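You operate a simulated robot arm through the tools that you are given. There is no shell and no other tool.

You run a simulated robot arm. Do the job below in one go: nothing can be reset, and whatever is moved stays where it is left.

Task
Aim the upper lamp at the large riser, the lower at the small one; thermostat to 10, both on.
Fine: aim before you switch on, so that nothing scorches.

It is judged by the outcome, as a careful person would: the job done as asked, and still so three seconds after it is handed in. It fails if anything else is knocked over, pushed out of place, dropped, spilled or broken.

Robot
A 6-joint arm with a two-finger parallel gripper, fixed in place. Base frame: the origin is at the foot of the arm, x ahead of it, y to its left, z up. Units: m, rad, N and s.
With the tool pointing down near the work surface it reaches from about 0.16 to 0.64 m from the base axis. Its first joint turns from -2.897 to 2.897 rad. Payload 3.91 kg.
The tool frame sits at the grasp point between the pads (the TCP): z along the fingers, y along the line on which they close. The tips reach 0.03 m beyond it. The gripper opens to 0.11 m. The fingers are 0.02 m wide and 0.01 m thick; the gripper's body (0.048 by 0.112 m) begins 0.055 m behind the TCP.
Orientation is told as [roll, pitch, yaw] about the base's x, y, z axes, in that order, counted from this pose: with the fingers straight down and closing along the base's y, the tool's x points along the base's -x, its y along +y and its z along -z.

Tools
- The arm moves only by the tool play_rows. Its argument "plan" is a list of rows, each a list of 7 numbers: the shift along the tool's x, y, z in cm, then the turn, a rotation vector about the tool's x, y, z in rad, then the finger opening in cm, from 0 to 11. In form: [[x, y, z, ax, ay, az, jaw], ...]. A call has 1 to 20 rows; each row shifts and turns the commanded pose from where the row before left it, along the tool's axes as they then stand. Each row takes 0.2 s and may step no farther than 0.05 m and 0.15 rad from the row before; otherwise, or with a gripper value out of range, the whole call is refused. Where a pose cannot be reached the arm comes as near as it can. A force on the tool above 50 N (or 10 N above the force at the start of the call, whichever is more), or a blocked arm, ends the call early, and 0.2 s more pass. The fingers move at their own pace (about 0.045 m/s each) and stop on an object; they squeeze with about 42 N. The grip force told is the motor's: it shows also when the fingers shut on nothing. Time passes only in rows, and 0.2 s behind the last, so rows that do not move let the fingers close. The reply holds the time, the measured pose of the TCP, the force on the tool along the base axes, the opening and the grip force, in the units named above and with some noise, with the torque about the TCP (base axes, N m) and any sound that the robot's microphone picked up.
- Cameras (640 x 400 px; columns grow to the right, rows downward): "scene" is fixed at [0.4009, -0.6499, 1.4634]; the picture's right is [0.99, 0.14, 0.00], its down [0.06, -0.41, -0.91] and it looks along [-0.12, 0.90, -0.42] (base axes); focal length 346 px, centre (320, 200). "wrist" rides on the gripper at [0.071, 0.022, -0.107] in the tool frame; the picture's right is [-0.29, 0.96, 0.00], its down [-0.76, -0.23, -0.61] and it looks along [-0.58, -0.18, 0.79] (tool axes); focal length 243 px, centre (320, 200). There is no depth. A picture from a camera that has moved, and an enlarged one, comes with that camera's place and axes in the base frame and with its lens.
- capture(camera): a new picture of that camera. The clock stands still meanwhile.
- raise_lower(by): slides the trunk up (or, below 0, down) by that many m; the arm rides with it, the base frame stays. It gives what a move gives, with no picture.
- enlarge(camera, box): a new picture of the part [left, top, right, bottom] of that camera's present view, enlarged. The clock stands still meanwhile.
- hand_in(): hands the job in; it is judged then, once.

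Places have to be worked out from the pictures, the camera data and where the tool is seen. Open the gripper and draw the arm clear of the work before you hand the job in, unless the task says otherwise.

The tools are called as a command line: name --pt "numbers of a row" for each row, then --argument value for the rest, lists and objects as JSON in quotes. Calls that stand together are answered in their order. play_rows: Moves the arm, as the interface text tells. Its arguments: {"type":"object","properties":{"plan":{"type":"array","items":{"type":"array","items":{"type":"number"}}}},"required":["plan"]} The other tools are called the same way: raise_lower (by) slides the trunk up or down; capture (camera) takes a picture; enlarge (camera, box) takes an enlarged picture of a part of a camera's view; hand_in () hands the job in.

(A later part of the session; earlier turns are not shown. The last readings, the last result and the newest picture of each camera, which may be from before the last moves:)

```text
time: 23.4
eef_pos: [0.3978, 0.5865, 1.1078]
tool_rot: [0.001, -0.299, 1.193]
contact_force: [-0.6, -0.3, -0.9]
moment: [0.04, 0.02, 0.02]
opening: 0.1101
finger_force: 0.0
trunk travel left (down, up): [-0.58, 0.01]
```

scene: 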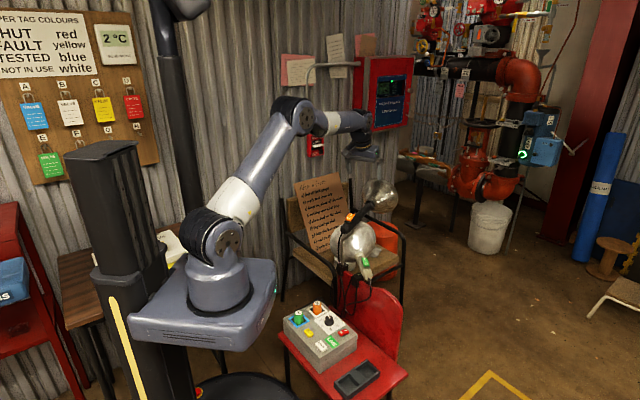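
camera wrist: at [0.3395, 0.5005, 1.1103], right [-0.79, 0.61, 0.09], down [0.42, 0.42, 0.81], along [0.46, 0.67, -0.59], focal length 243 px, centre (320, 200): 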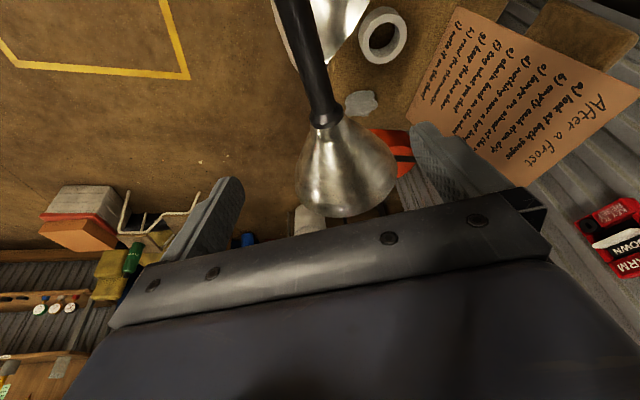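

Now I'll come down to about 0.95 and forward over the neck end of the handle.

play_rows --pt "1.17 0 3.77 0 0 0 11" --pt "1.17 0 3.77 0 0 0 11" --pt "1.17 0 3.77 0 0 0 11" --pt "1.17 -0.1 3.77 0 0 0 11" --pt "-1.6 -0.1 0.5 0 0 0.02 11" --pt "-1.9 -0.1 0.6 0 0 0 11" --pt "-1.9 0 0.6 0 0 0 11" --pt "0 0 0 0 0 0 11"

capture --camera "wrist"

enlarge --camera "scene" --box '[280, 135, 440, 255]'

```text
time: 25.2
eef_pos: [0.4233, 0.6396, 0.949]
tool_rot: [0.007, -0.298, 1.173]
contact_force: [-0.8, 0.8, 0.0]
moment: [0.01, 0.01, 0.02]
opening: 0.11
finger_force: 0.0
trunk travel left (down, up): [-0.58, 0.01]
```

```text
taken
camera wrist: at [0.3639, 0.5547, 1.0312], right [-0.78, 0.63, 0.09], down [0.43, 0.41, 0.8], along [0.46, 0.66, -0.59], focal length 243 px, centre (320, 200)
```

wrist: 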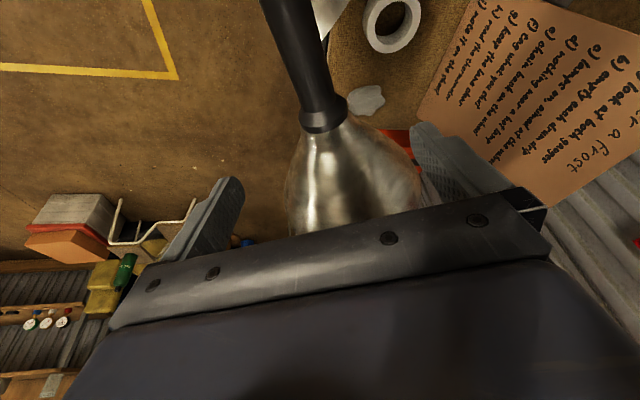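

```text
3.33 times, centred on (360, 195) of scene
camera zoom: at [0.4009, -0.6499, 1.4634], right [0.99, 0.14, 0.0], down [0.06, -0.41, -0.91], along [-0.12, 0.9, -0.42], focal length 1152 px, centre (187, 217)
```

zoom: 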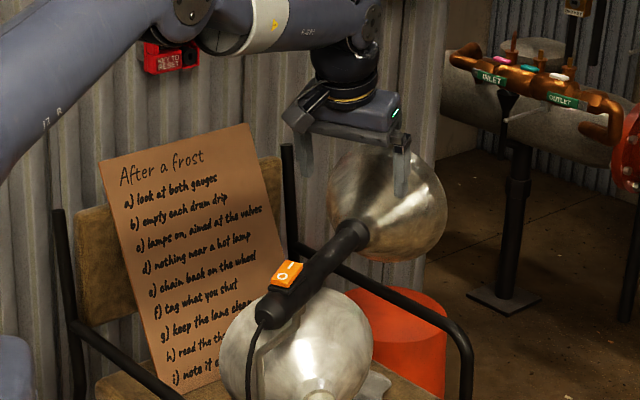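

The handle end is right below, about 4 mm to the left. I'll descend with a 7 cm opening to straddle it just behind the neck collar.

play_rows --pt "1.07 0.2 3.47 0 0 0 7.5" --pt "1.07 0.2 3.47 0 0 0 7.5" --pt "1.07 0 3.47 0 0 0 7.5" --pt "0 0 0 0 0 0 7.5"

capture --camera "wrist"

enlarge --camera "scene" --box '[320, 155, 420, 230]'

```text
time: 26.2
eef_pos: [0.4188, 0.6369, 0.8398]
tool_rot: [0.008, -0.302, 1.173]
contact_force: [-0.4, -0.1, 0.1]
moment: [0.03, -0.03, -0.02]
opening: 0.075
finger_force: 0.0
trunk travel left (down, up): [-0.58, 0.01]
```

```text
taken
camera wrist: at [0.3606, 0.5529, 0.9221], right [-0.78, 0.62, 0.09], down [0.43, 0.41, 0.8], along [0.46, 0.66, -0.59], focal length 243 px, centre (320, 200)
```

wrist: 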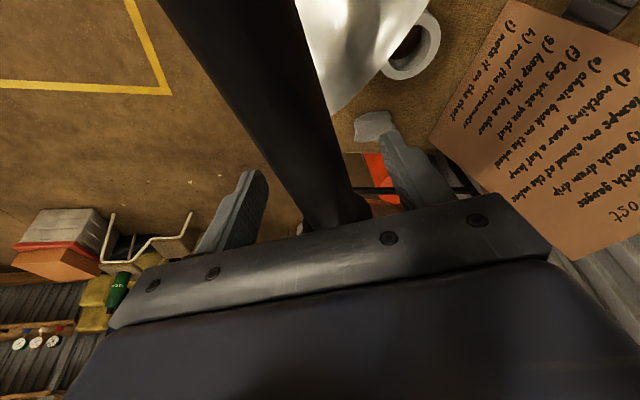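

```text
5.33 times, centred on (370, 192) of scene
camera zoom: at [0.4009, -0.6499, 1.4634], right [0.99, 0.14, 0.0], down [0.06, -0.41, -0.91], along [-0.12, 0.9, -0.42], focal length 1844 px, centre (53, 240)
```

zoom: 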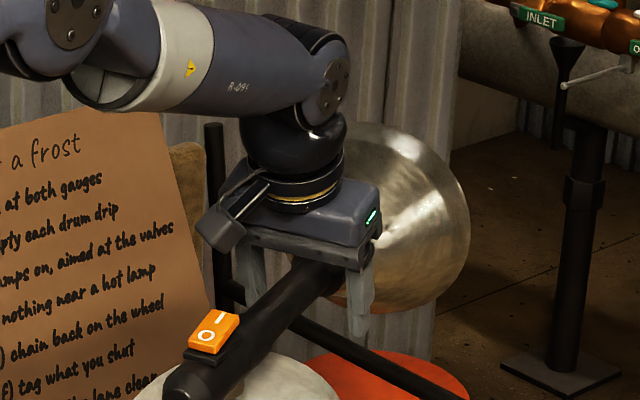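

The handle is centred between the fingers, with the switch clear. Closing now.

play_rows --pt "0 0 0 0 0 0 5.5" --pt "0 0 0 0 0 0 4" --pt "0 0 0 0 0 0 3" --pt "0 0 0 0 0 0 2" --pt "0 0 0 0 0 0 2"

```text
time: 27.4
eef_pos: [0.4195, 0.6372, 0.8404]
tool_rot: [0.008, -0.299, 1.173]
contact_force: [-3.3, 1.7, -1.9]
moment: [0.07, -0.07, -0.55]
opening: 0.0292
finger_force: 45.3
trunk travel left (down, up): [-0.58, 0.01]
```

Gripped at a 12 cm lever ahead of the joint. I'll lift along the arc about the joint, tilting the tool with the handle, in small steps.

play_rows --pt "-0.08 0 -0.61 0 -0.05 0 2" --pt "-0.08 0 -0.61 0 -0.05 0 2" --pt "-0.08 0 -0.61 0 -0.05 0 2" --pt "0 0 0 0 0 0 2"

enlarge --camera "scene" --box '[280, 135, 440, 255]'

```text
time: 28.4
eef_pos: [0.4171, 0.6343, 0.8595]
tool_rot: [0.005, -0.451, 1.172]
contact_force: [-0.7, 0.2, -5.9]
moment: [-0.17, 0.01, -0.46]
opening: 0.0292
finger_force: 40.1
trunk travel left (down, up): [-0.58, 0.01]
```

```text
3.33 times, centred on (360, 195) of scene
camera zoom: at [0.4009, -0.6499, 1.4634], right [0.99, 0.14, 0.0], down [0.06, -0.41, -0.91], along [-0.12, 0.9, -0.42], focal length 1152 px, centre (187, 217)
```

zoom: 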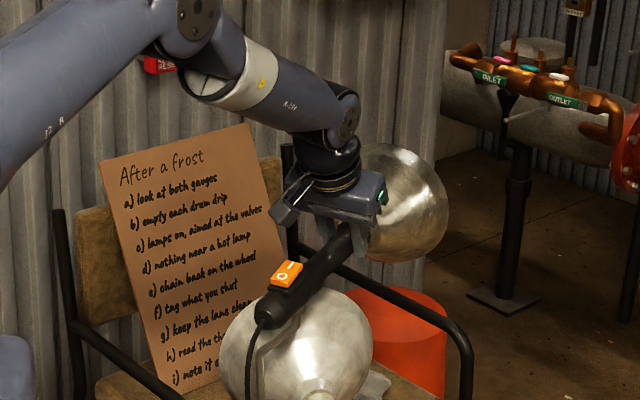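

The bell seems not to have moved again, with little force. I'll zoom in to see how the fingers sit on the handle.

enlarge --camera "scene" --box '[335, 165, 405, 220]'

capture --camera "wrist"

```text
7.27 times, centred on (370, 192) of scene
camera zoom: at [0.4009, -0.6499, 1.4634], right [0.99, 0.14, 0.0], down [0.06, -0.41, -0.91], along [-0.12, 0.9, -0.42], focal length 2514 px, centre (-44, 254)
```

zoom: 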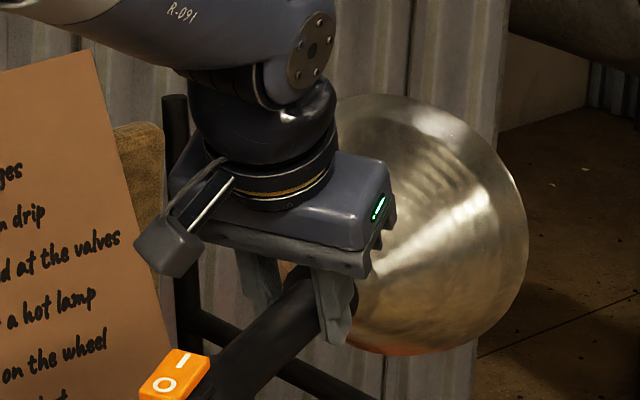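

```text
taken
camera wrist: at [0.354, 0.5398, 0.9259], right [-0.78, 0.61, 0.13], down [0.38, 0.3, 0.88], along [0.5, 0.73, -0.46], focal length 243 px, centre (320, 200)
```

wrist: 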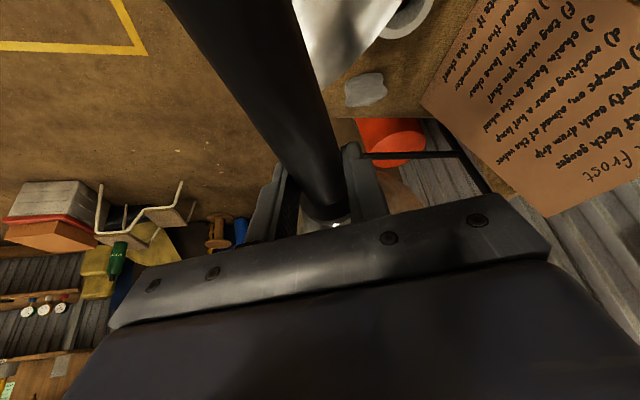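

The pads slide along the handle vertically, so tilting needs a proper push from below. While I'm holding it sideways, I'll first correct the pan by about −5°, then release and retract.

play_rows --pt "0 -0.6 0 0.0218 0 0.045 2" --pt "0 -0.6 0 0.0218 0 0.045 2" --pt "0 0 0 0 0 0 2" --pt "0 0 0 0 0 0 5" --pt "0 0 0 0 0 0 7.5" --pt "0 0 -3 0 0 0 7.5" --pt "0 0 -4.5 0 0 0 7.5" --pt "0 0 -4.5 0 0 0 7.5" --pt "0 0 -4.5 0 0 0 7.5"

capture --camera "wrist"

enlarge --camera "scene" --box '[280, 135, 440, 255]'

```text
time: 30.4
eef_pos: [0.397, 0.569, 1.0108]
tool_rot: [0.007, -0.447, 1.071]
contact_force: [0.3, 0.4, -0.2]
moment: [0.0, 0.01, 0.05]
opening: 0.0748
finger_force: 0.0
trunk travel left (down, up): [-0.58, 0.01]
```

```text
taken
camera wrist: at [0.3246, 0.481, 1.0768], right [-0.72, 0.69, 0.13], down [0.41, 0.26, 0.88], along [0.57, 0.68, -0.47], focal length 243 px, centre (320, 200)
```

wrist: 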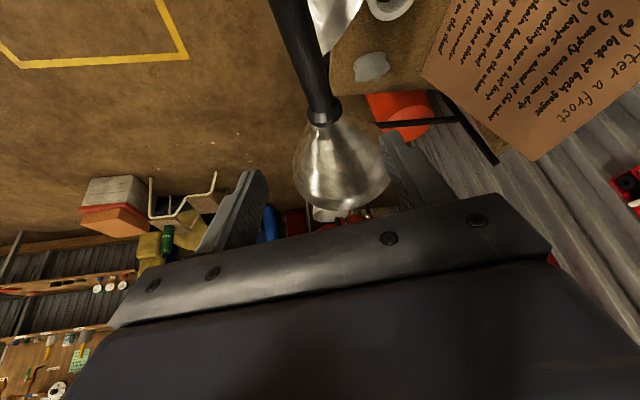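

```text
3.33 times, centred on (360, 195) of scene
camera zoom: at [0.4009, -0.6499, 1.4634], right [0.99, 0.14, 0.0], down [0.06, -0.41, -0.91], along [-0.12, 0.9, -0.42], focal length 1152 px, centre (187, 217)
```

zoom: 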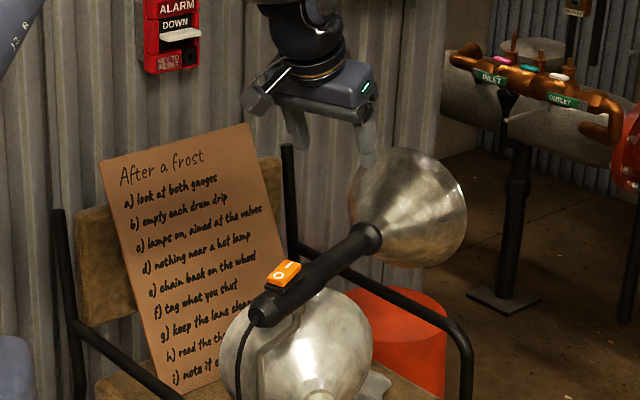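

The upper lamp is now at yaw ≈60° (goal ≈62–63°). Next I'll back off and turn the tool horizontal, fingers closing vertically, so I can take the handle from above and below and lift with solid contact.

play_rows --pt "4.5 0 -2.16 0 0 0 7.5" --pt "4.5 0 -2.16 0 0 0 7.5" --pt "4.5 0 -2.16 0 0 0 7.5" --pt "0 0 0 -0.0605 0 -0.1262 7.5" --pt "0 0 0 -0.0605 0 -0.1262 7.5" --pt "0 0 0 -0.0605 0 -0.1262 7.5" --pt "0 0 0 -0.0605 0 -0.1262 7.5" --pt "0 0 0 -0.0605 0 -0.1262 7.5" --pt "0 0 0 -0.0605 0 -0.1262 7.5" --pt "0 0 0 0 -0.14 0 7.5" --pt "0 0 0 0 -0.14 0 7.5" --pt "0 0 0 0 -0.14 0 7.5" --pt "0 0 0 0 -0.14 0 7.5" --pt "0 0 0 0 -0.14 0 7.5" --pt "0 0 0 0 -0.14 0 7.5" --pt "0 0 0 0 -0.14 0 7.5" --pt "0 0 0 0 -0.14 0 7.5"

capture --camera "scene"

```text
time: 34.0
eef_pos: [0.3204, 0.4354, 1.0083]
tool_rot: [2.588, -1.566, -0.673]
contact_force: [-0.9, 0.5, 0.9]
moment: [-0.01, 0.0, 0.03]
opening: 0.075
finger_force: 0.2
trunk travel left (down, up): [-0.58, 0.01]
```

```text
taken
```

scene: 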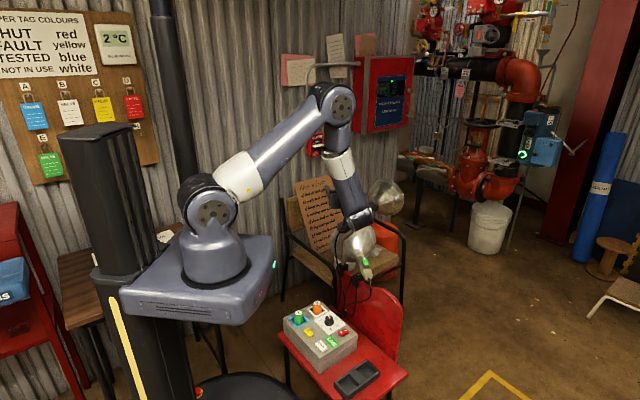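

The tool is horizontal, pointing at yaw ≈110°. Now I'll roll it a quarter turn so the fingers close vertically with the camera on the free side.

play_rows --pt "0 0 0 0 0 -0.1428 7.5" --pt "0 0 0 0 0 -0.1428 7.5" --pt "0 0 0 0 0 -0.1428 7.5" --pt "0 0 0 0 0 -0.1428 7.5" --pt "0 0 0 0 0 -0.1428 7.5" --pt "0 0 0 0 0 -0.1428 7.5" --pt "0 0 0 0 0 -0.1428 7.5" --pt "0 0 0 0 0 -0.1428 7.5" --pt "0 0 0 0 0 -0.1428 7.5" --pt "0 0 0 0 0 -0.1428 7.5" --pt "0 0 0 0 0 -0.1428 7.5" --pt "0 0 0 0 0 0 7.5"

capture --camera "scene"

capture --camera "wrist"

```text
time: 36.6
eef_pos: [0.5656, 0.5846, 1.1609]
tool_rot: [-1.572, -0.147, -2.798]
contact_force: [-0.8, 0.2, -0.6]
moment: [-0.02, 0.02, -0.01]
opening: 0.0751
finger_force: 0.1
out of reach, approached as far as the arm can: row 2, 3, 4, 5, 6, 7, 8, 9, 10, 11
trunk travel left (down, up): [-0.58, 0.01]
```

```text
taken
```

scene: 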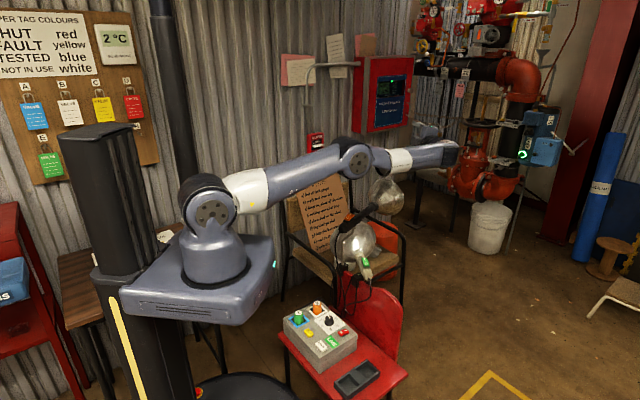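

```text
taken
camera wrist: at [0.6655, 0.5056, 1.1292], right [-0.4, -0.14, -0.9], down [-0.47, -0.81, 0.34], along [-0.79, 0.56, 0.26], focal length 243 px, centre (320, 200)
```

wrist: 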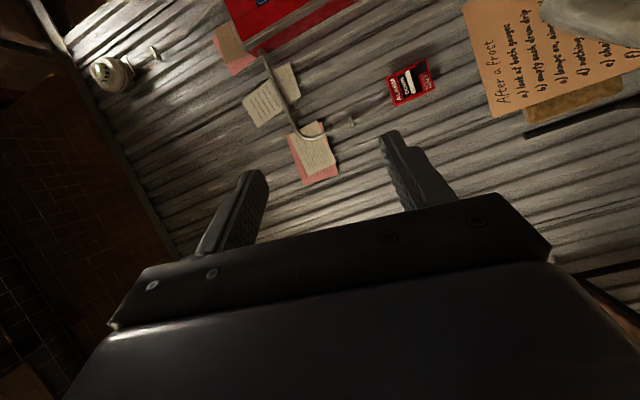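

The roll ran into a joint limit and the arm wandered to (0.57, 0.58, 1.16). I'll check that nothing was touched before undoing it.

enlarge --camera "scene" --box '[280, 135, 440, 255]'

enlarge --camera "scene" --box '[160, 110, 480, 310]'

```text
3.33 times, centred on (360, 195) of scene
camera zoom: at [0.4009, -0.6499, 1.4634], right [0.99, 0.14, 0.0], down [0.06, -0.41, -0.91], along [-0.12, 0.9, -0.42], focal length 1152 px, centre (187, 217)
```

zoom: 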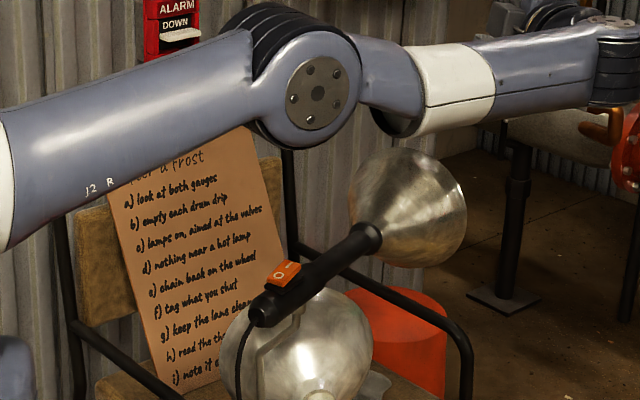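

```text
2.00 times, centred on (320, 210) of scene
camera zoom: at [0.4009, -0.6499, 1.4634], right [0.99, 0.14, 0.0], down [0.06, -0.41, -0.91], along [-0.12, 0.9, -0.42], focal length 691 px, centre (320, 180)
```

zoom: 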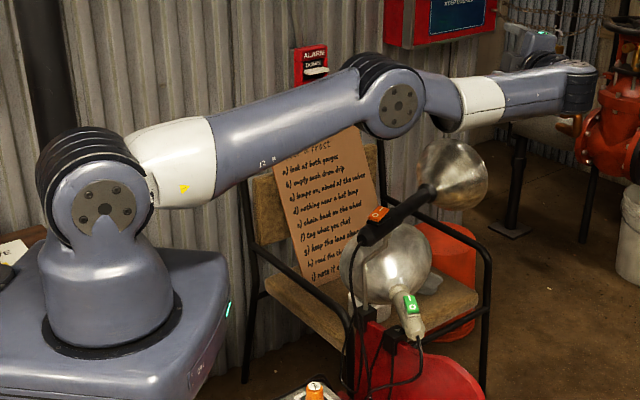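

Nothing was touched. I'll roll back in small steps and watch where the arm goes.

play_rows --pt "0 0 0 0 0 0.1 7.5" --pt "0 0 0 0 0 0.1 7.5" --pt "0 0 0 0 0 0 7.5"

```text
time: 37.4
eef_pos: [0.567, 0.5847, 1.1595]
tool_rot: [-1.572, -0.347, -2.797]
contact_force: [-0.7, 0.1, -0.1]
moment: [-0.02, 0.03, 0.02]
opening: 0.0752
finger_force: 0.1
trunk travel left (down, up): [-0.58, 0.01]
```

Commands count from the measured pose, and this side orientation is fine out here. I'll back off a little and descend on the free side (right of the lamps) in steps, watching for reach warnings.

play_rows --pt "0 0 -2.5 0 0 0 7.5" --pt "0 0 -2.5 0 0 0 7.5" --pt "1.36 3.76 0 0 0 0 7.5" --pt "1.36 3.76 0 0 0 0 7.5" --pt "1.36 3.76 0 0 0 0 7.5" --pt "0 0 0 0 0 0 7.5"

capture --camera "scene"

capture --camera "wrist"

```text
time: 38.8
eef_pos: [0.5849, 0.54, 1.0399]
tool_rot: [-1.573, -0.347, -2.794]
contact_force: [0.3, -0.7, -1.5]
moment: [-0.01, -0.03, 0.04]
opening: 0.075
finger_force: 0.1
trunk travel left (down, up): [-0.58, 0.01]
```

```text
taken
```

scene: 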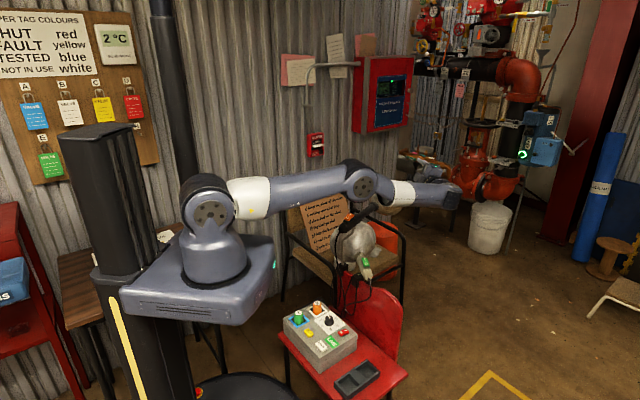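

```text
taken
camera wrist: at [0.6754, 0.4589, 0.9967], right [-0.56, -0.2, -0.8], down [-0.39, -0.79, 0.47], along [-0.73, 0.58, 0.36], focal length 243 px, centre (320, 200)
```

wrist: 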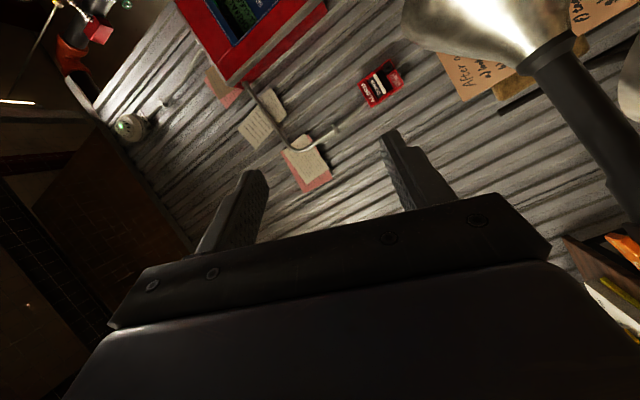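

Clear on this side; the bell and handle are to the left. I'll go down and left to a point about 9 cm short of the handle, level with it.

play_rows --pt "-0.59 3.83 0.745 0 0 0 7.5" --pt "-0.59 3.83 0.745 0 0 0 7.5" --pt "-0.59 3.83 0.745 0 0 0 7.5" --pt "-0.59 3.83 0.745 0 0 0 7.5" --pt "-0.59 3.83 0.745 0 0 0 7.5" --pt "-0.59 3.83 0.745 0 0 0 7.5" --pt "0 0 0 0 0 0 7.5"

capture --camera "scene"

capture --camera "wrist"

```text
time: 40.4
eef_pos: [0.5798, 0.5455, 1.0147]
tool_rot: [-1.573, -0.348, -2.796]
contact_force: [-0.5, -0.2, -0.1]
moment: [0.04, 0.0, 0.02]
opening: 0.0747
finger_force: 0.0
out of reach, approached as far as the arm can: row 1, 2, 3, 4, 5, 6
trunk travel left (down, up): [-0.58, 0.01]
```

```text
taken
```

scene: 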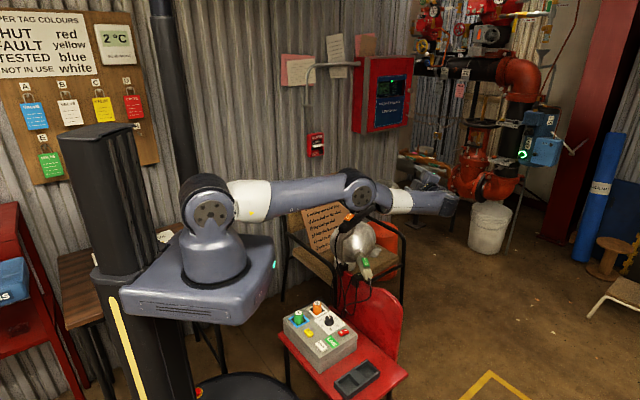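

```text
taken
camera wrist: at [0.6706, 0.4645, 0.9703], right [-0.56, -0.2, -0.8], down [-0.39, -0.79, 0.47], along [-0.73, 0.58, 0.36], focal length 243 px, centre (320, 200)
```

wrist: 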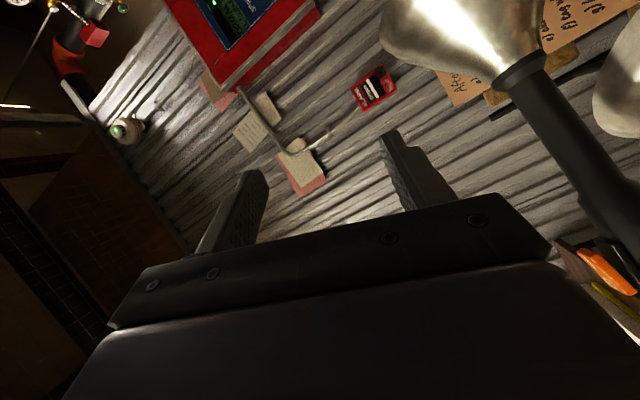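

A wrist joint is at its stop in this roll direction. I'll roll the other way round so that the camera ends up above the gripper instead, checking as I go.

play_rows --pt "0 0 0 0 0 0.145 7.5" --pt "0 0 0 0 0 0.145 7.5" --pt "0 0 0 0 0 0.145 7.5" --pt "0 0 0 0 0 0.145 7.5" --pt "0 0 0 0 0 0.145 7.5" --pt "0 0 0 0 0 0.145 7.5" --pt "0 0 0 0 0 0.145 7.5" --pt "0 0 0 0 0 0.145 7.5" --pt "0 0 0 0 0 0.145 7.5" --pt "0 0 0 0 0 0.145 7.5"

capture --camera "scene"

```text
time: 42.6
eef_pos: [0.5776, 0.5484, 1.0137]
tool_rot: [1.576, -1.341, 0.34]
contact_force: [-0.2, 0.0, 0.9]
moment: [0.05, 0.01, 0.0]
opening: 0.075
finger_force: 0.1
trunk travel left (down, up): [-0.58, 0.01]
```

```text
taken
```

scene: 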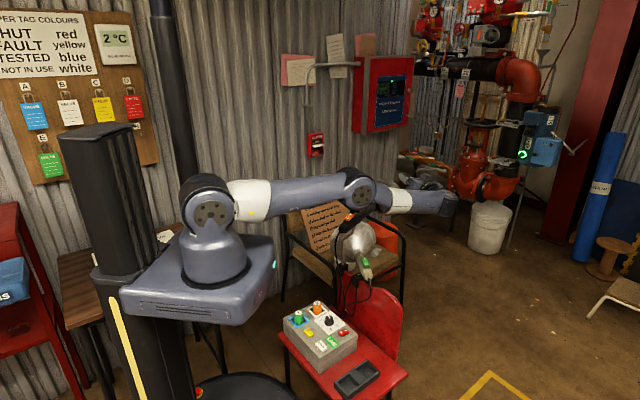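

play_rows --pt "0 0 0 0 0 0.145 7.5" --pt "0 0 0 0 0 0.145 7.5" --pt "0 0 0 0 0 0.145 7.5" --pt "0 0 0 0 0 0.145 7.5" --pt "0 0 0 0 0 0.145 7.5" --pt "0 0 0 0 0 0.145 7.5" --pt "0 0 0 0 0 0.145 7.5" --pt "0 0 0 0 0 0.145 7.5" --pt "0 0 0 0 0 0.145 7.5" --pt "0 0 0 0 0 0.145 7.5"

capture --camera "wrist"

```text
time: 44.8
eef_pos: [0.5768, 0.5462, 1.0138]
tool_rot: [1.573, 0.107, 0.344]
contact_force: [-0.7, 0.1, 0.4]
moment: [0.01, -0.01, 0.03]
opening: 0.0752
finger_force: 0.1
trunk travel left (down, up): [-0.58, 0.01]
```

```text
taken
camera wrist: at [0.548, 0.4224, 1.0435], right [0.37, 0.13, 0.92], down [0.89, -0.33, -0.31], along [0.26, 0.94, -0.24], focal length 243 px, centre (320, 200)
```

wrist: 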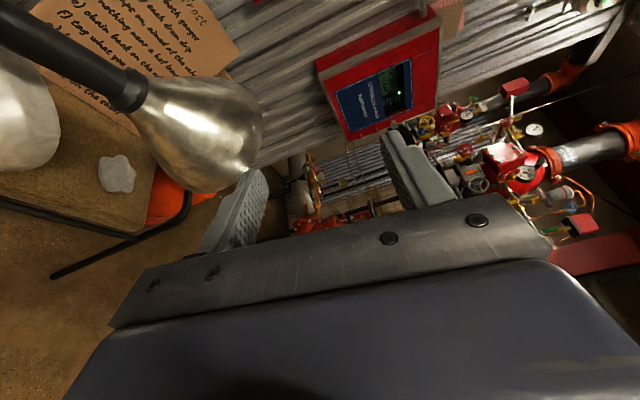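

No trouble that way. Ten more steps bring the camera above.

play_rows --pt "0 0 0 0 0 0.146 7.5" --pt "0 0 0 0 0 0.146 7.5" --pt "0 0 0 0 0 0.146 7.5" --pt "0 0 0 0 0 0.146 7.5" --pt "0 0 0 0 0 0.146 7.5" --pt "0 0 0 0 0 0.146 7.5" --pt "0 0 0 0 0 0.146 7.5" --pt "0 0 0 0 0 0.146 7.5" --pt "0 0 0 0 0 0.146 4" --pt "0 0 0 0 0 0.146 2"

capture --camera "wrist"

```text
time: 47.0
eef_pos: [0.5784, 0.5475, 1.0121]
tool_rot: [2.123, 1.57, 0.895]
contact_force: [-0.8, -0.6, 0.0]
moment: [0.0, -0.03, 0.04]
opening: 0.0234
finger_force: 0.1
trunk travel left (down, up): [-0.58, 0.01]
```

```text
taken
camera wrist: at [0.6331, 0.4534, 1.0851], right [0.9, 0.32, -0.29], down [-0.01, -0.65, -0.76], along [-0.43, 0.69, -0.58], focal length 243 px, centre (320, 200)
```

wrist: 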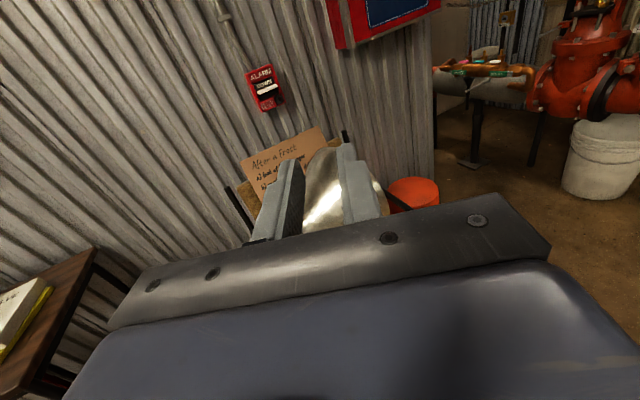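

The camera is above now, and the view upright. Next straight down in steps on this free side.

play_rows --pt "-4 -1 0 0 0 0 0" --pt "-4 -1 0 0 0 0 0" --pt "0 0 0 0 0 0 0"

capture --camera "scene"

```text
time: 47.8
eef_pos: [0.5568, 0.5417, 0.9346]
tool_rot: [1.901, 1.568, 0.673]
contact_force: [-0.3, 0.5, 1.3]
moment: [0.01, -0.04, -0.03]
opening: 0.0
finger_force: 37.4
trunk travel left (down, up): [-0.58, 0.01]
```

```text
taken
```

scene: 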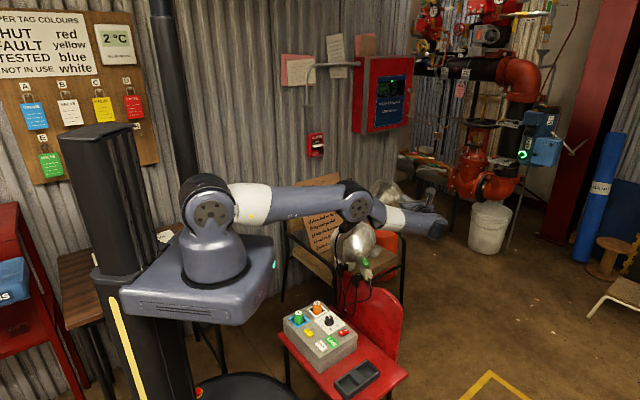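

That works: it was the wrist's roll stop. I'll go left, then down to z≈0.79, staying about 5 cm to the right of the handle.

play_rows --pt "0 -4.3 1.3 0 0 0 0" --pt "0 -4.3 1.3 0 0 0 0" --pt "-3.6 0 0 0 0 0 0" --pt "-3.6 0 0 0 0 0 0" --pt "-3.6 0 0 0 0 0 0" --pt "-3.5 0 0 0 0 0 0" --pt "0 0 0 0 0 0 0"

capture --camera "scene"

capture --camera "wrist"

```text
time: 49.4
eef_pos: [0.4691, 0.5375, 0.7849]
tool_rot: [1.85, 1.568, 0.624]
contact_force: [0.1, 0.1, -0.7]
moment: [0.01, 0.01, -0.02]
opening: 0.0
finger_force: 37.4
trunk travel left (down, up): [-0.58, 0.01]
```

```text
taken
```

scene: 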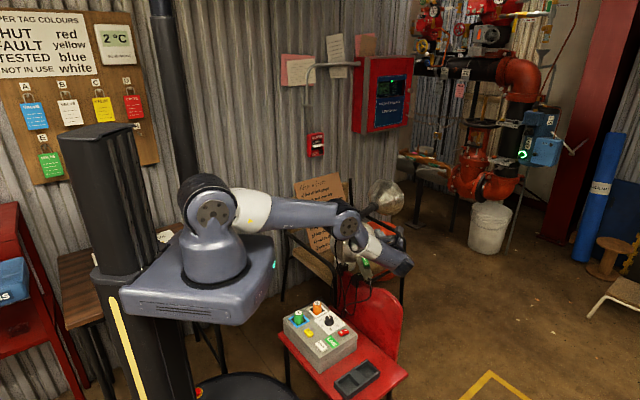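

```text
taken
camera wrist: at [0.5243, 0.444, 0.8577], right [0.9, 0.32, -0.29], down [-0.01, -0.65, -0.76], along [-0.43, 0.69, -0.58], focal length 243 px, centre (320, 200)
```

wrist: 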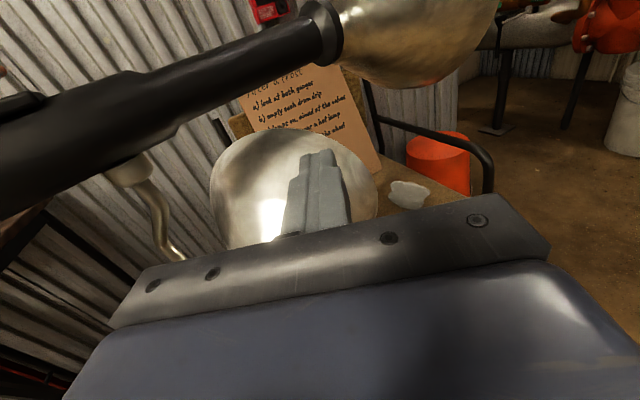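

A very good view: the handle crosses above, with the joint under it at the left. I'll enlarge the joint to see which way it can move.

enlarge --camera "wrist" --box '[20, 60, 260, 260]'

enlarge --camera "scene" --box '[320, 170, 430, 290]'

```text
2.00 times, centred on (140, 160) of wrist
camera zoom: at [0.5243, 0.444, 0.8577], right [0.9, 0.32, -0.29], down [-0.01, -0.65, -0.76], along [-0.43, 0.69, -0.58], focal length 485 px, centre (680, 280)
```

zoom: 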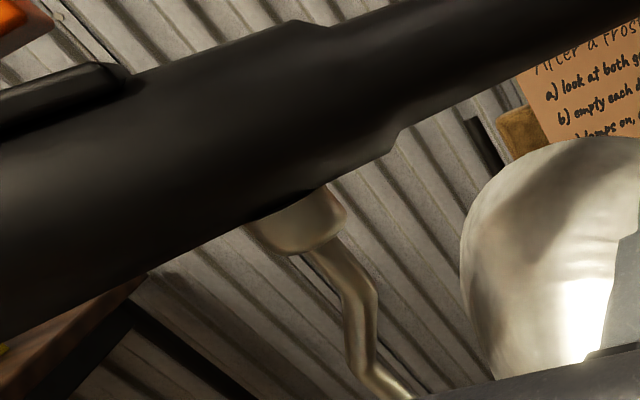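

```text
3.33 times, centred on (375, 230) of scene
camera zoom: at [0.4009, -0.6499, 1.4634], right [0.99, 0.14, 0.0], down [0.06, -0.41, -0.91], along [-0.12, 0.9, -0.42], focal length 1152 px, centre (137, 100)
```

zoom: 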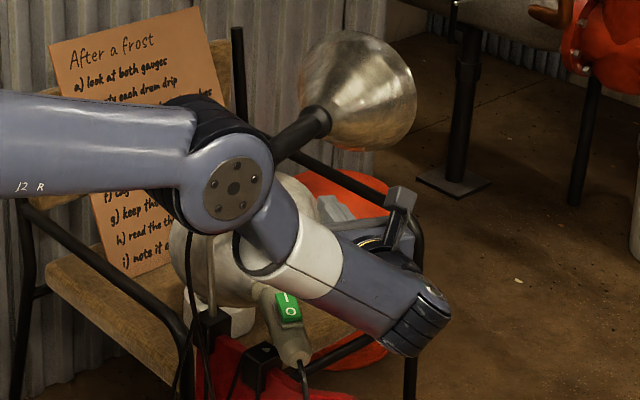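

The joint is a swivel collar under the handle. I'll slide the closed fingers forward beneath the handle near the neck, then check the position.

play_rows --pt "0 0 2.5 0 0 0 0" --pt "0 0 2.5 0 0 0 0" --pt "0 0 2.3 0 0 0 0" --pt "0 0 0 0 0 0 0"

capture --camera "wrist"

enlarge --camera "scene" --box '[320, 170, 430, 290]'

```text
time: 50.4
eef_pos: [0.4507, 0.5949, 0.7994]
tool_rot: [1.375, 1.567, 0.148]
contact_force: [0.2, 1.0, -0.3]
moment: [0.03, -0.03, -0.03]
opening: 0.0
finger_force: 37.9
out of reach, approached as far as the arm can: row 2, 3
trunk travel left (down, up): [-0.58, 0.01]
```

```text
taken
camera wrist: at [0.5053, 0.5006, 0.8717], right [0.9, 0.32, -0.29], down [-0.01, -0.65, -0.76], along [-0.43, 0.69, -0.58], focal length 243 px, centre (320, 200)
```

wrist: 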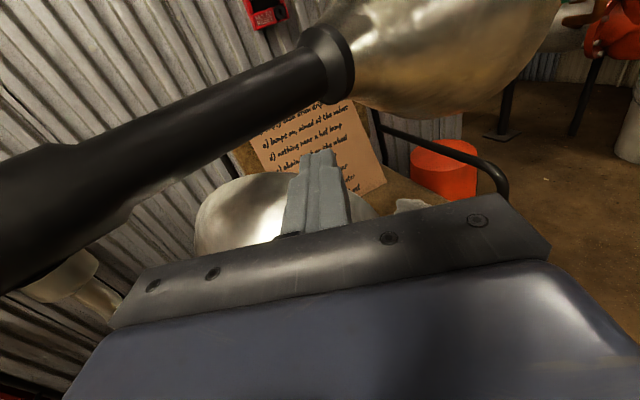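

```text
3.33 times, centred on (375, 230) of scene
camera zoom: at [0.4009, -0.6499, 1.4634], right [0.99, 0.14, 0.0], down [0.06, -0.41, -0.91], along [-0.12, 0.9, -0.42], focal length 1152 px, centre (137, 100)
```

zoom: 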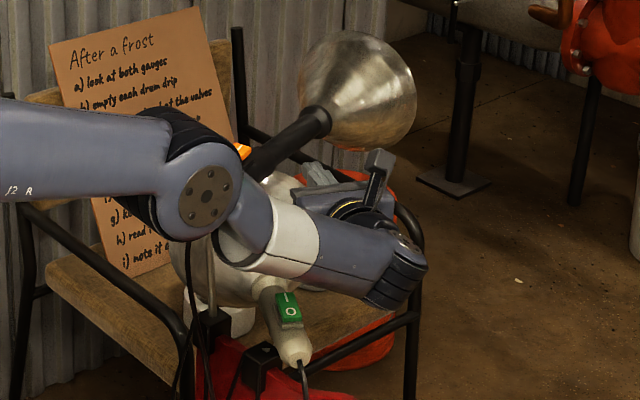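

The reach ran out about 1.5 cm short, because the shoulder is now higher than the tool. I'll back off and rise, lower the trunk by the same amount, and come in again with more reach.

play_rows --pt "0 0 -2.5 0 0 0 0" --pt "0 0.3 -2.5 0 0 0 0" --pt "0 0.3 -2 0 0 0 0" --pt "4 0 0 0 0 0 0" --pt "4 0 0 0 0 0 0" --pt "4 0 0 0 0 0 0" --pt "3 0 0 0 0 0 0"

enlarge --camera "scene" --box '[180, 120, 460, 300]'

```text
time: 52.0
eef_pos: [0.4798, 0.5316, 0.9507]
tool_rot: [1.791, 1.567, 0.565]
contact_force: [-0.8, 0.1, -0.1]
moment: [0.0, 0.0, 0.0]
opening: 0.0
finger_force: 37.5
trunk travel left (down, up): [-0.58, 0.01]
```

```text
2.22 times, centred on (320, 210) of scene
camera zoom: at [0.4009, -0.6499, 1.4634], right [0.99, 0.14, 0.0], down [0.06, -0.41, -0.91], along [-0.12, 0.9, -0.42], focal length 768 px, centre (320, 178)
```

zoom: 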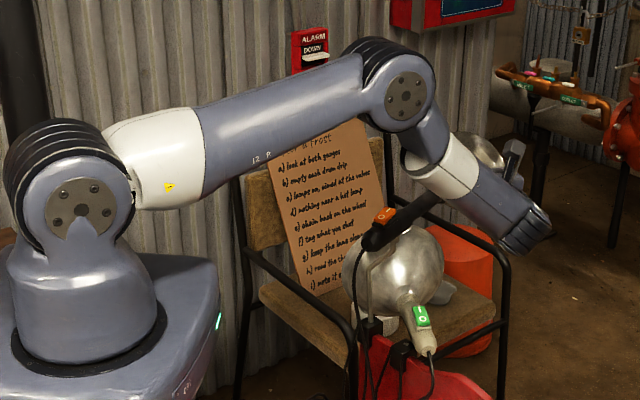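

raise_lower --by -0.15

capture --camera "scene"

capture --camera "wrist"

```text
time: 53.7
eef_pos: [0.4809, 0.5323, 0.8007]
tool_rot: [1.835, 1.566, 0.609]
contact_force: [0.0, 0.7, -0.1]
moment: [0.03, 0.02, 0.01]
opening: 0.0001
finger_force: 37.5
trunk travel left (down, up): [-0.43, 0.16]
```

```text
taken
```

scene: 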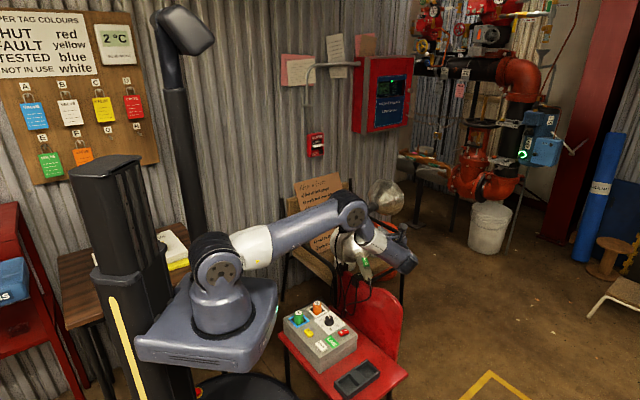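

```text
taken
camera wrist: at [0.5357, 0.4383, 0.8727], right [0.9, 0.32, -0.29], down [-0.01, -0.65, -0.76], along [-0.43, 0.69, -0.58], focal length 243 px, centre (320, 200)
```

wrist: 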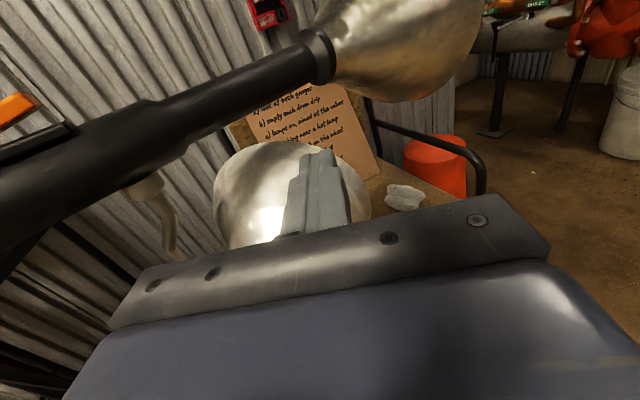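

I'm level again with about 1 cm clearance under the handle. Now slightly left and forward under the handle.

play_rows --pt "-0.6 -0.8 2 0 0 0 0" --pt "0 0 2.5 0 0 0 0" --pt "0 0 2.5 0 0 0 0" --pt "0 0 2.0 0 0 0 0" --pt "0 0 0 0 0 0 0"

capture --camera "wrist"

enlarge --camera "scene" --box '[320, 170, 430, 290]'

```text
time: 54.9
eef_pos: [0.4437, 0.615, 0.7918]
tool_rot: [1.77, 1.565, 0.544]
contact_force: [-0.5, 0.2, 0.4]
moment: [0.0, 0.02, 0.02]
opening: 0.0
finger_force: 37.1
trunk travel left (down, up): [-0.43, 0.16]
```

```text
taken
camera wrist: at [0.4988, 0.5199, 0.8647], right [0.9, 0.32, -0.29], down [-0.01, -0.65, -0.76], along [-0.43, 0.69, -0.58], focal length 243 px, centre (320, 200)
```

wrist: 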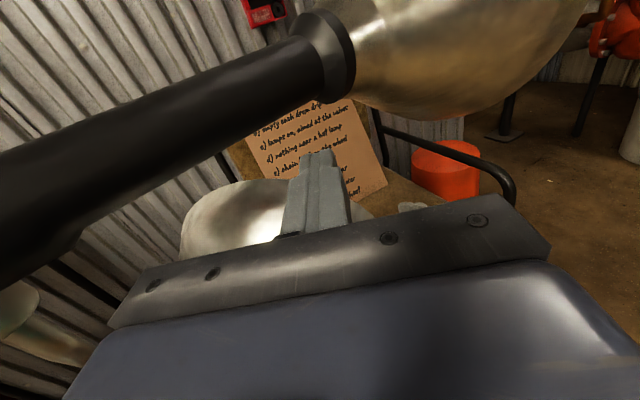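

```text
3.33 times, centred on (375, 230) of scene
camera zoom: at [0.4009, -0.6499, 1.4634], right [0.99, 0.14, 0.0], down [0.06, -0.41, -0.91], along [-0.12, 0.9, -0.42], focal length 1152 px, centre (137, 100)
```

zoom: 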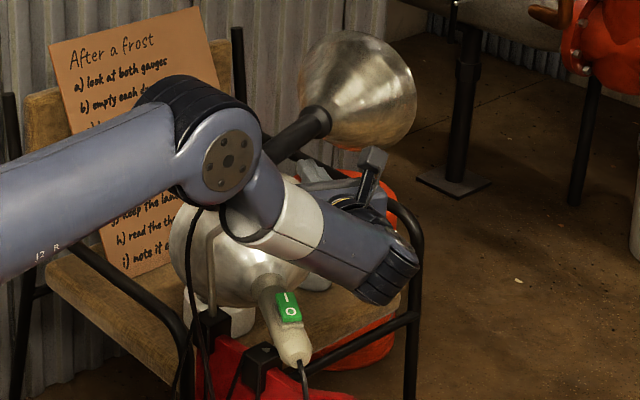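

The fingertips are now under the handle (crossing its axis about 13 cm ahead of the joint). I'll lift slowly and watch the force and the bell.

play_rows --pt "0.8 0 0 0 0 0 0" --pt "0.8 0 0 0 0 0 0" --pt "0.8 0 0 0 0 0 0" --pt "0.8 0 0 0 0 0 0" --pt "0.8 0 0 0 0 0 0"

enlarge --camera "scene" --box '[320, 170, 430, 290]'

```text
time: 56.3
eef_pos: [0.4424, 0.6136, 0.8203]
tool_rot: [-0.565, 1.547, -1.792]
contact_force: [-2.1, -0.9, -14.5]
moment: [-0.32, -0.15, -0.18]
opening: 0.0002
finger_force: 37.8
trunk travel left (down, up): [-0.43, 0.16]
stopped in row 5: the force on the tool passed its limit at 52 N (the readings are from after the stop); the commanded pose is now the measured one
```

```text
3.33 times, centred on (375, 230) of scene
camera zoom: at [0.4009, -0.6499, 1.4634], right [0.99, 0.14, 0.0], down [0.06, -0.41, -0.91], along [-0.12, 0.9, -0.42], focal length 1152 px, centre (137, 100)
```

zoom: 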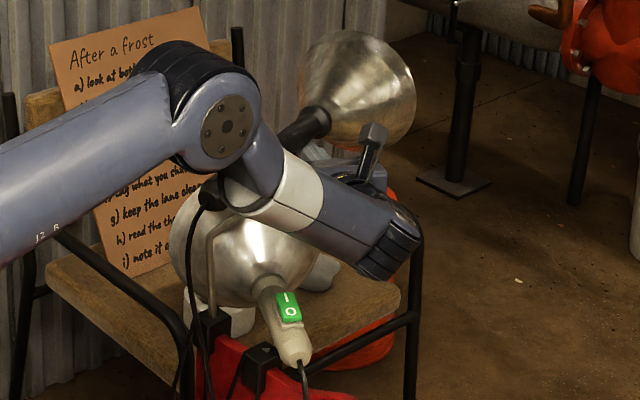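

The handle took 52 N at a 12.5 cm lever without tilting: these lamps only swivel. So aiming means the right heading. Refining the riser positions along their common pipe: large riser axis ≈(1.17, 1.865), bearing ≈59.5° from the upper joint (it is at ≈60°); small riser ≈(0.83, 2.34), bearing ≈77.6° from the lower one. I'll back out from under the handle.

play_rows --pt "-1.5 0 0 0 0 0 0" --pt "-1.0 0 0 0 0 0 0" --pt "0 0.3 -2.5 0 0 0 0" --pt "0 0.3 -2.5 0 0 0 0" --pt "0 0.3 -2.5 0 0 0 0" --pt "0 0.3 -2.5 0 0 0 0" --pt "4 0 0 0 0 0 0" --pt "4 0 0 0 0 0 0" --pt "4 0 0 0 0 0 0" --pt "4 0 0 0 0 0 0" --pt "4 0 0 0 0 0 0"

enlarge --camera "scene" --box '[280, 135, 440, 255]'

capture --camera "wrist"

```text
time: 58.7
eef_pos: [0.4883, 0.5263, 1.0036]
tool_rot: [-0.5, 1.555, -1.728]
contact_force: [1.4, 0.2, -0.7]
moment: [0.03, 0.0, -0.03]
opening: 0.0
finger_force: 37.6
trunk travel left (down, up): [-0.43, 0.16]
```

```text
3.33 times, centred on (360, 195) of scene
camera zoom: at [0.4009, -0.6499, 1.4634], right [0.99, 0.14, 0.0], down [0.06, -0.41, -0.91], along [-0.12, 0.9, -0.42], focal length 1152 px, centre (187, 217)
```

zoom: 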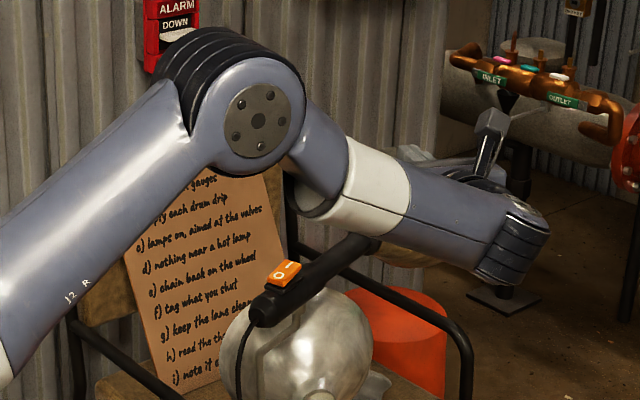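

```text
taken
camera wrist: at [0.5432, 0.4336, 1.076], right [0.9, 0.32, -0.3], down [-0.01, -0.66, -0.75], along [-0.43, 0.68, -0.59], focal length 243 px, centre (320, 200)
```

wrist: 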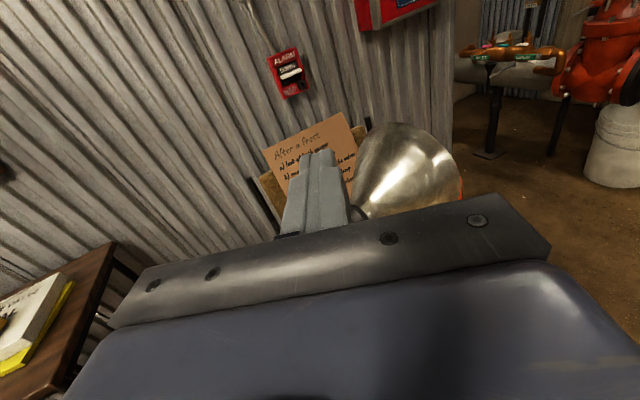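

The upper lamp hasn't shifted. Now I'll draw back and pitch the tool down again, to come over the lower lamp's handle.

play_rows --pt "0 -2.6 -2.94 0 0 0 3" --pt "0 -2.6 -2.94 0 0 0 6" --pt "0 -2.6 -2.94 0 0 0 9" --pt "0 -2.6 -2.94 0 0 0 11" --pt "0 0 0 0 -0.1428 0 11" --pt "0 0 0 0 -0.1428 0 11" --pt "0 0 0 0 -0.1428 0 11" --pt "0 0 0 0 -0.1428 0 11" --pt "0 0 0 0 -0.1428 0 11" --pt "0 0 0 0 -0.1428 0 11"

capture --camera "scene"

capture --camera "wrist"

```text
time: 60.9
eef_pos: [0.4289, 0.378, 1.0034]
tool_rot: [-0.008, 0.696, -1.233]
contact_force: [0.3, 0.4, 0.9]
moment: [-0.01, 0.01, 0.0]
opening: 0.1098
finger_force: 0.1
trunk travel left (down, up): [-0.43, 0.16]
```

```text
taken
```

scene: 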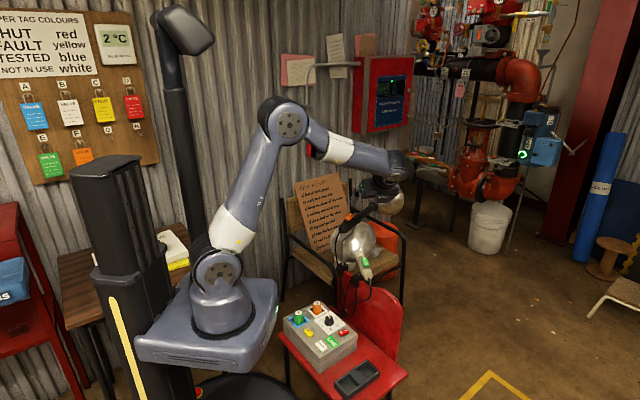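

```text
taken
camera wrist: at [0.4534, 0.3719, 1.1325], right [0.97, 0.11, -0.19], down [0.11, -0.99, -0.02], along [-0.19, 0.0, -0.98], focal length 243 px, centre (320, 200)
```

wrist: 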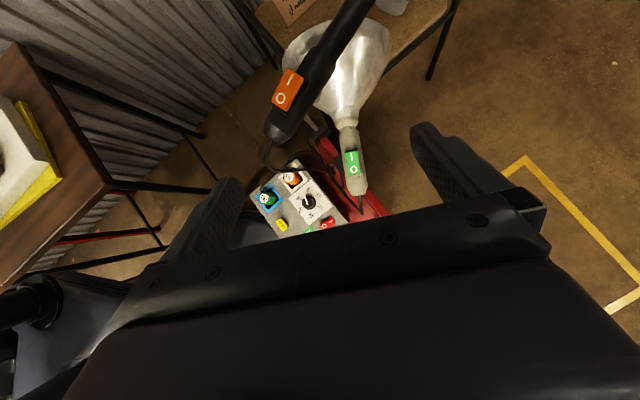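

Now the wrist camera looks straight down on both lamps; I'll enlarge for measuring.

enlarge --camera "wrist" --box '[240, 0, 440, 230]'

```text
1.74 times, centred on (340, 115) of wrist
camera zoom: at [0.4534, 0.3719, 1.1325], right [0.97, 0.11, -0.19], down [0.11, -0.99, -0.02], along [-0.19, 0.0, -0.98], focal length 422 px, centre (285, 348)
```

zoom: 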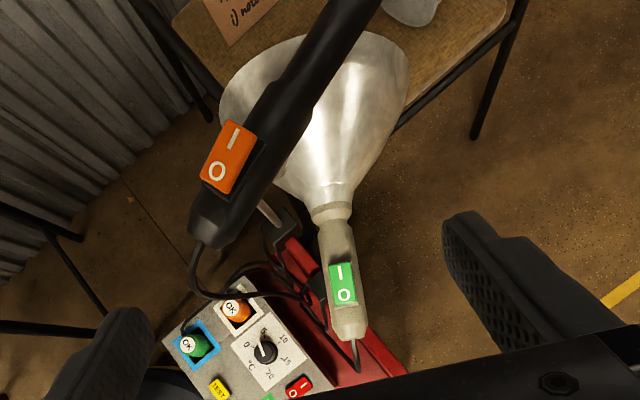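

Both lamps measured again: lower tail ≈(0.433, 0.393), neck ≈(0.400, 0.522), yaw ≈105°; its switch sits on top. I'll finish pitching down and line the fingers up across the lower handle's tail.

play_rows --pt "0 0 0 0 -0.139 0 11" --pt "0 0 0 0 -0.139 0 11" --pt "0 0 0 0 -0.139 0 11" --pt "0 0 0 0 -0.139 0 10" --pt "0 0 0 0 -0.139 0 9" --pt "0 0 0 0 0 0.067 8" --pt "0 0 0 0 0 0 8"

capture --camera "wrist"

capture --camera "scene"

```text
time: 62.5
eef_pos: [0.4295, 0.3792, 1.0041]
tool_rot: [-0.008, 0.001, -1.294]
contact_force: [-0.2, 0.3, 0.0]
moment: [0.04, 0.01, 0.01]
opening: 0.0802
finger_force: 0.1
trunk travel left (down, up): [-0.43, 0.16]
```

```text
taken
camera wrist: at [0.4297, 0.453, 1.111], right [1.0, -0.02, -0.01], down [-0.01, -0.79, 0.61], along [-0.02, -0.61, -0.79], focal length 243 px, centre (320, 200)
```

wrist: 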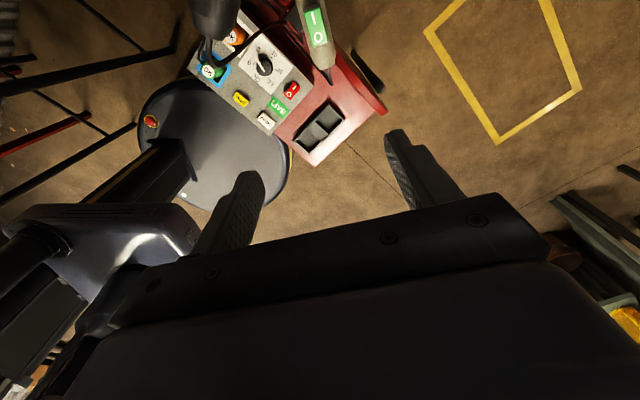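

```text
taken
```

scene: 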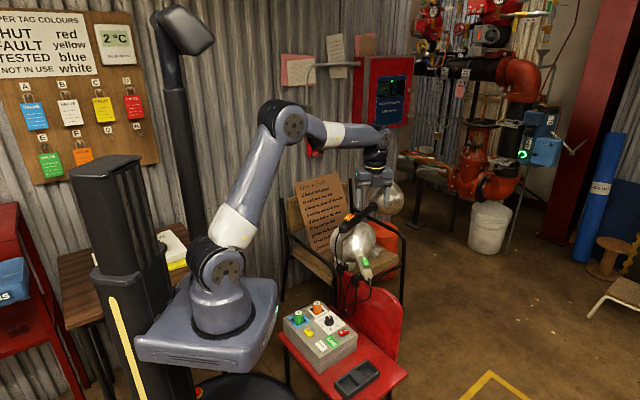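

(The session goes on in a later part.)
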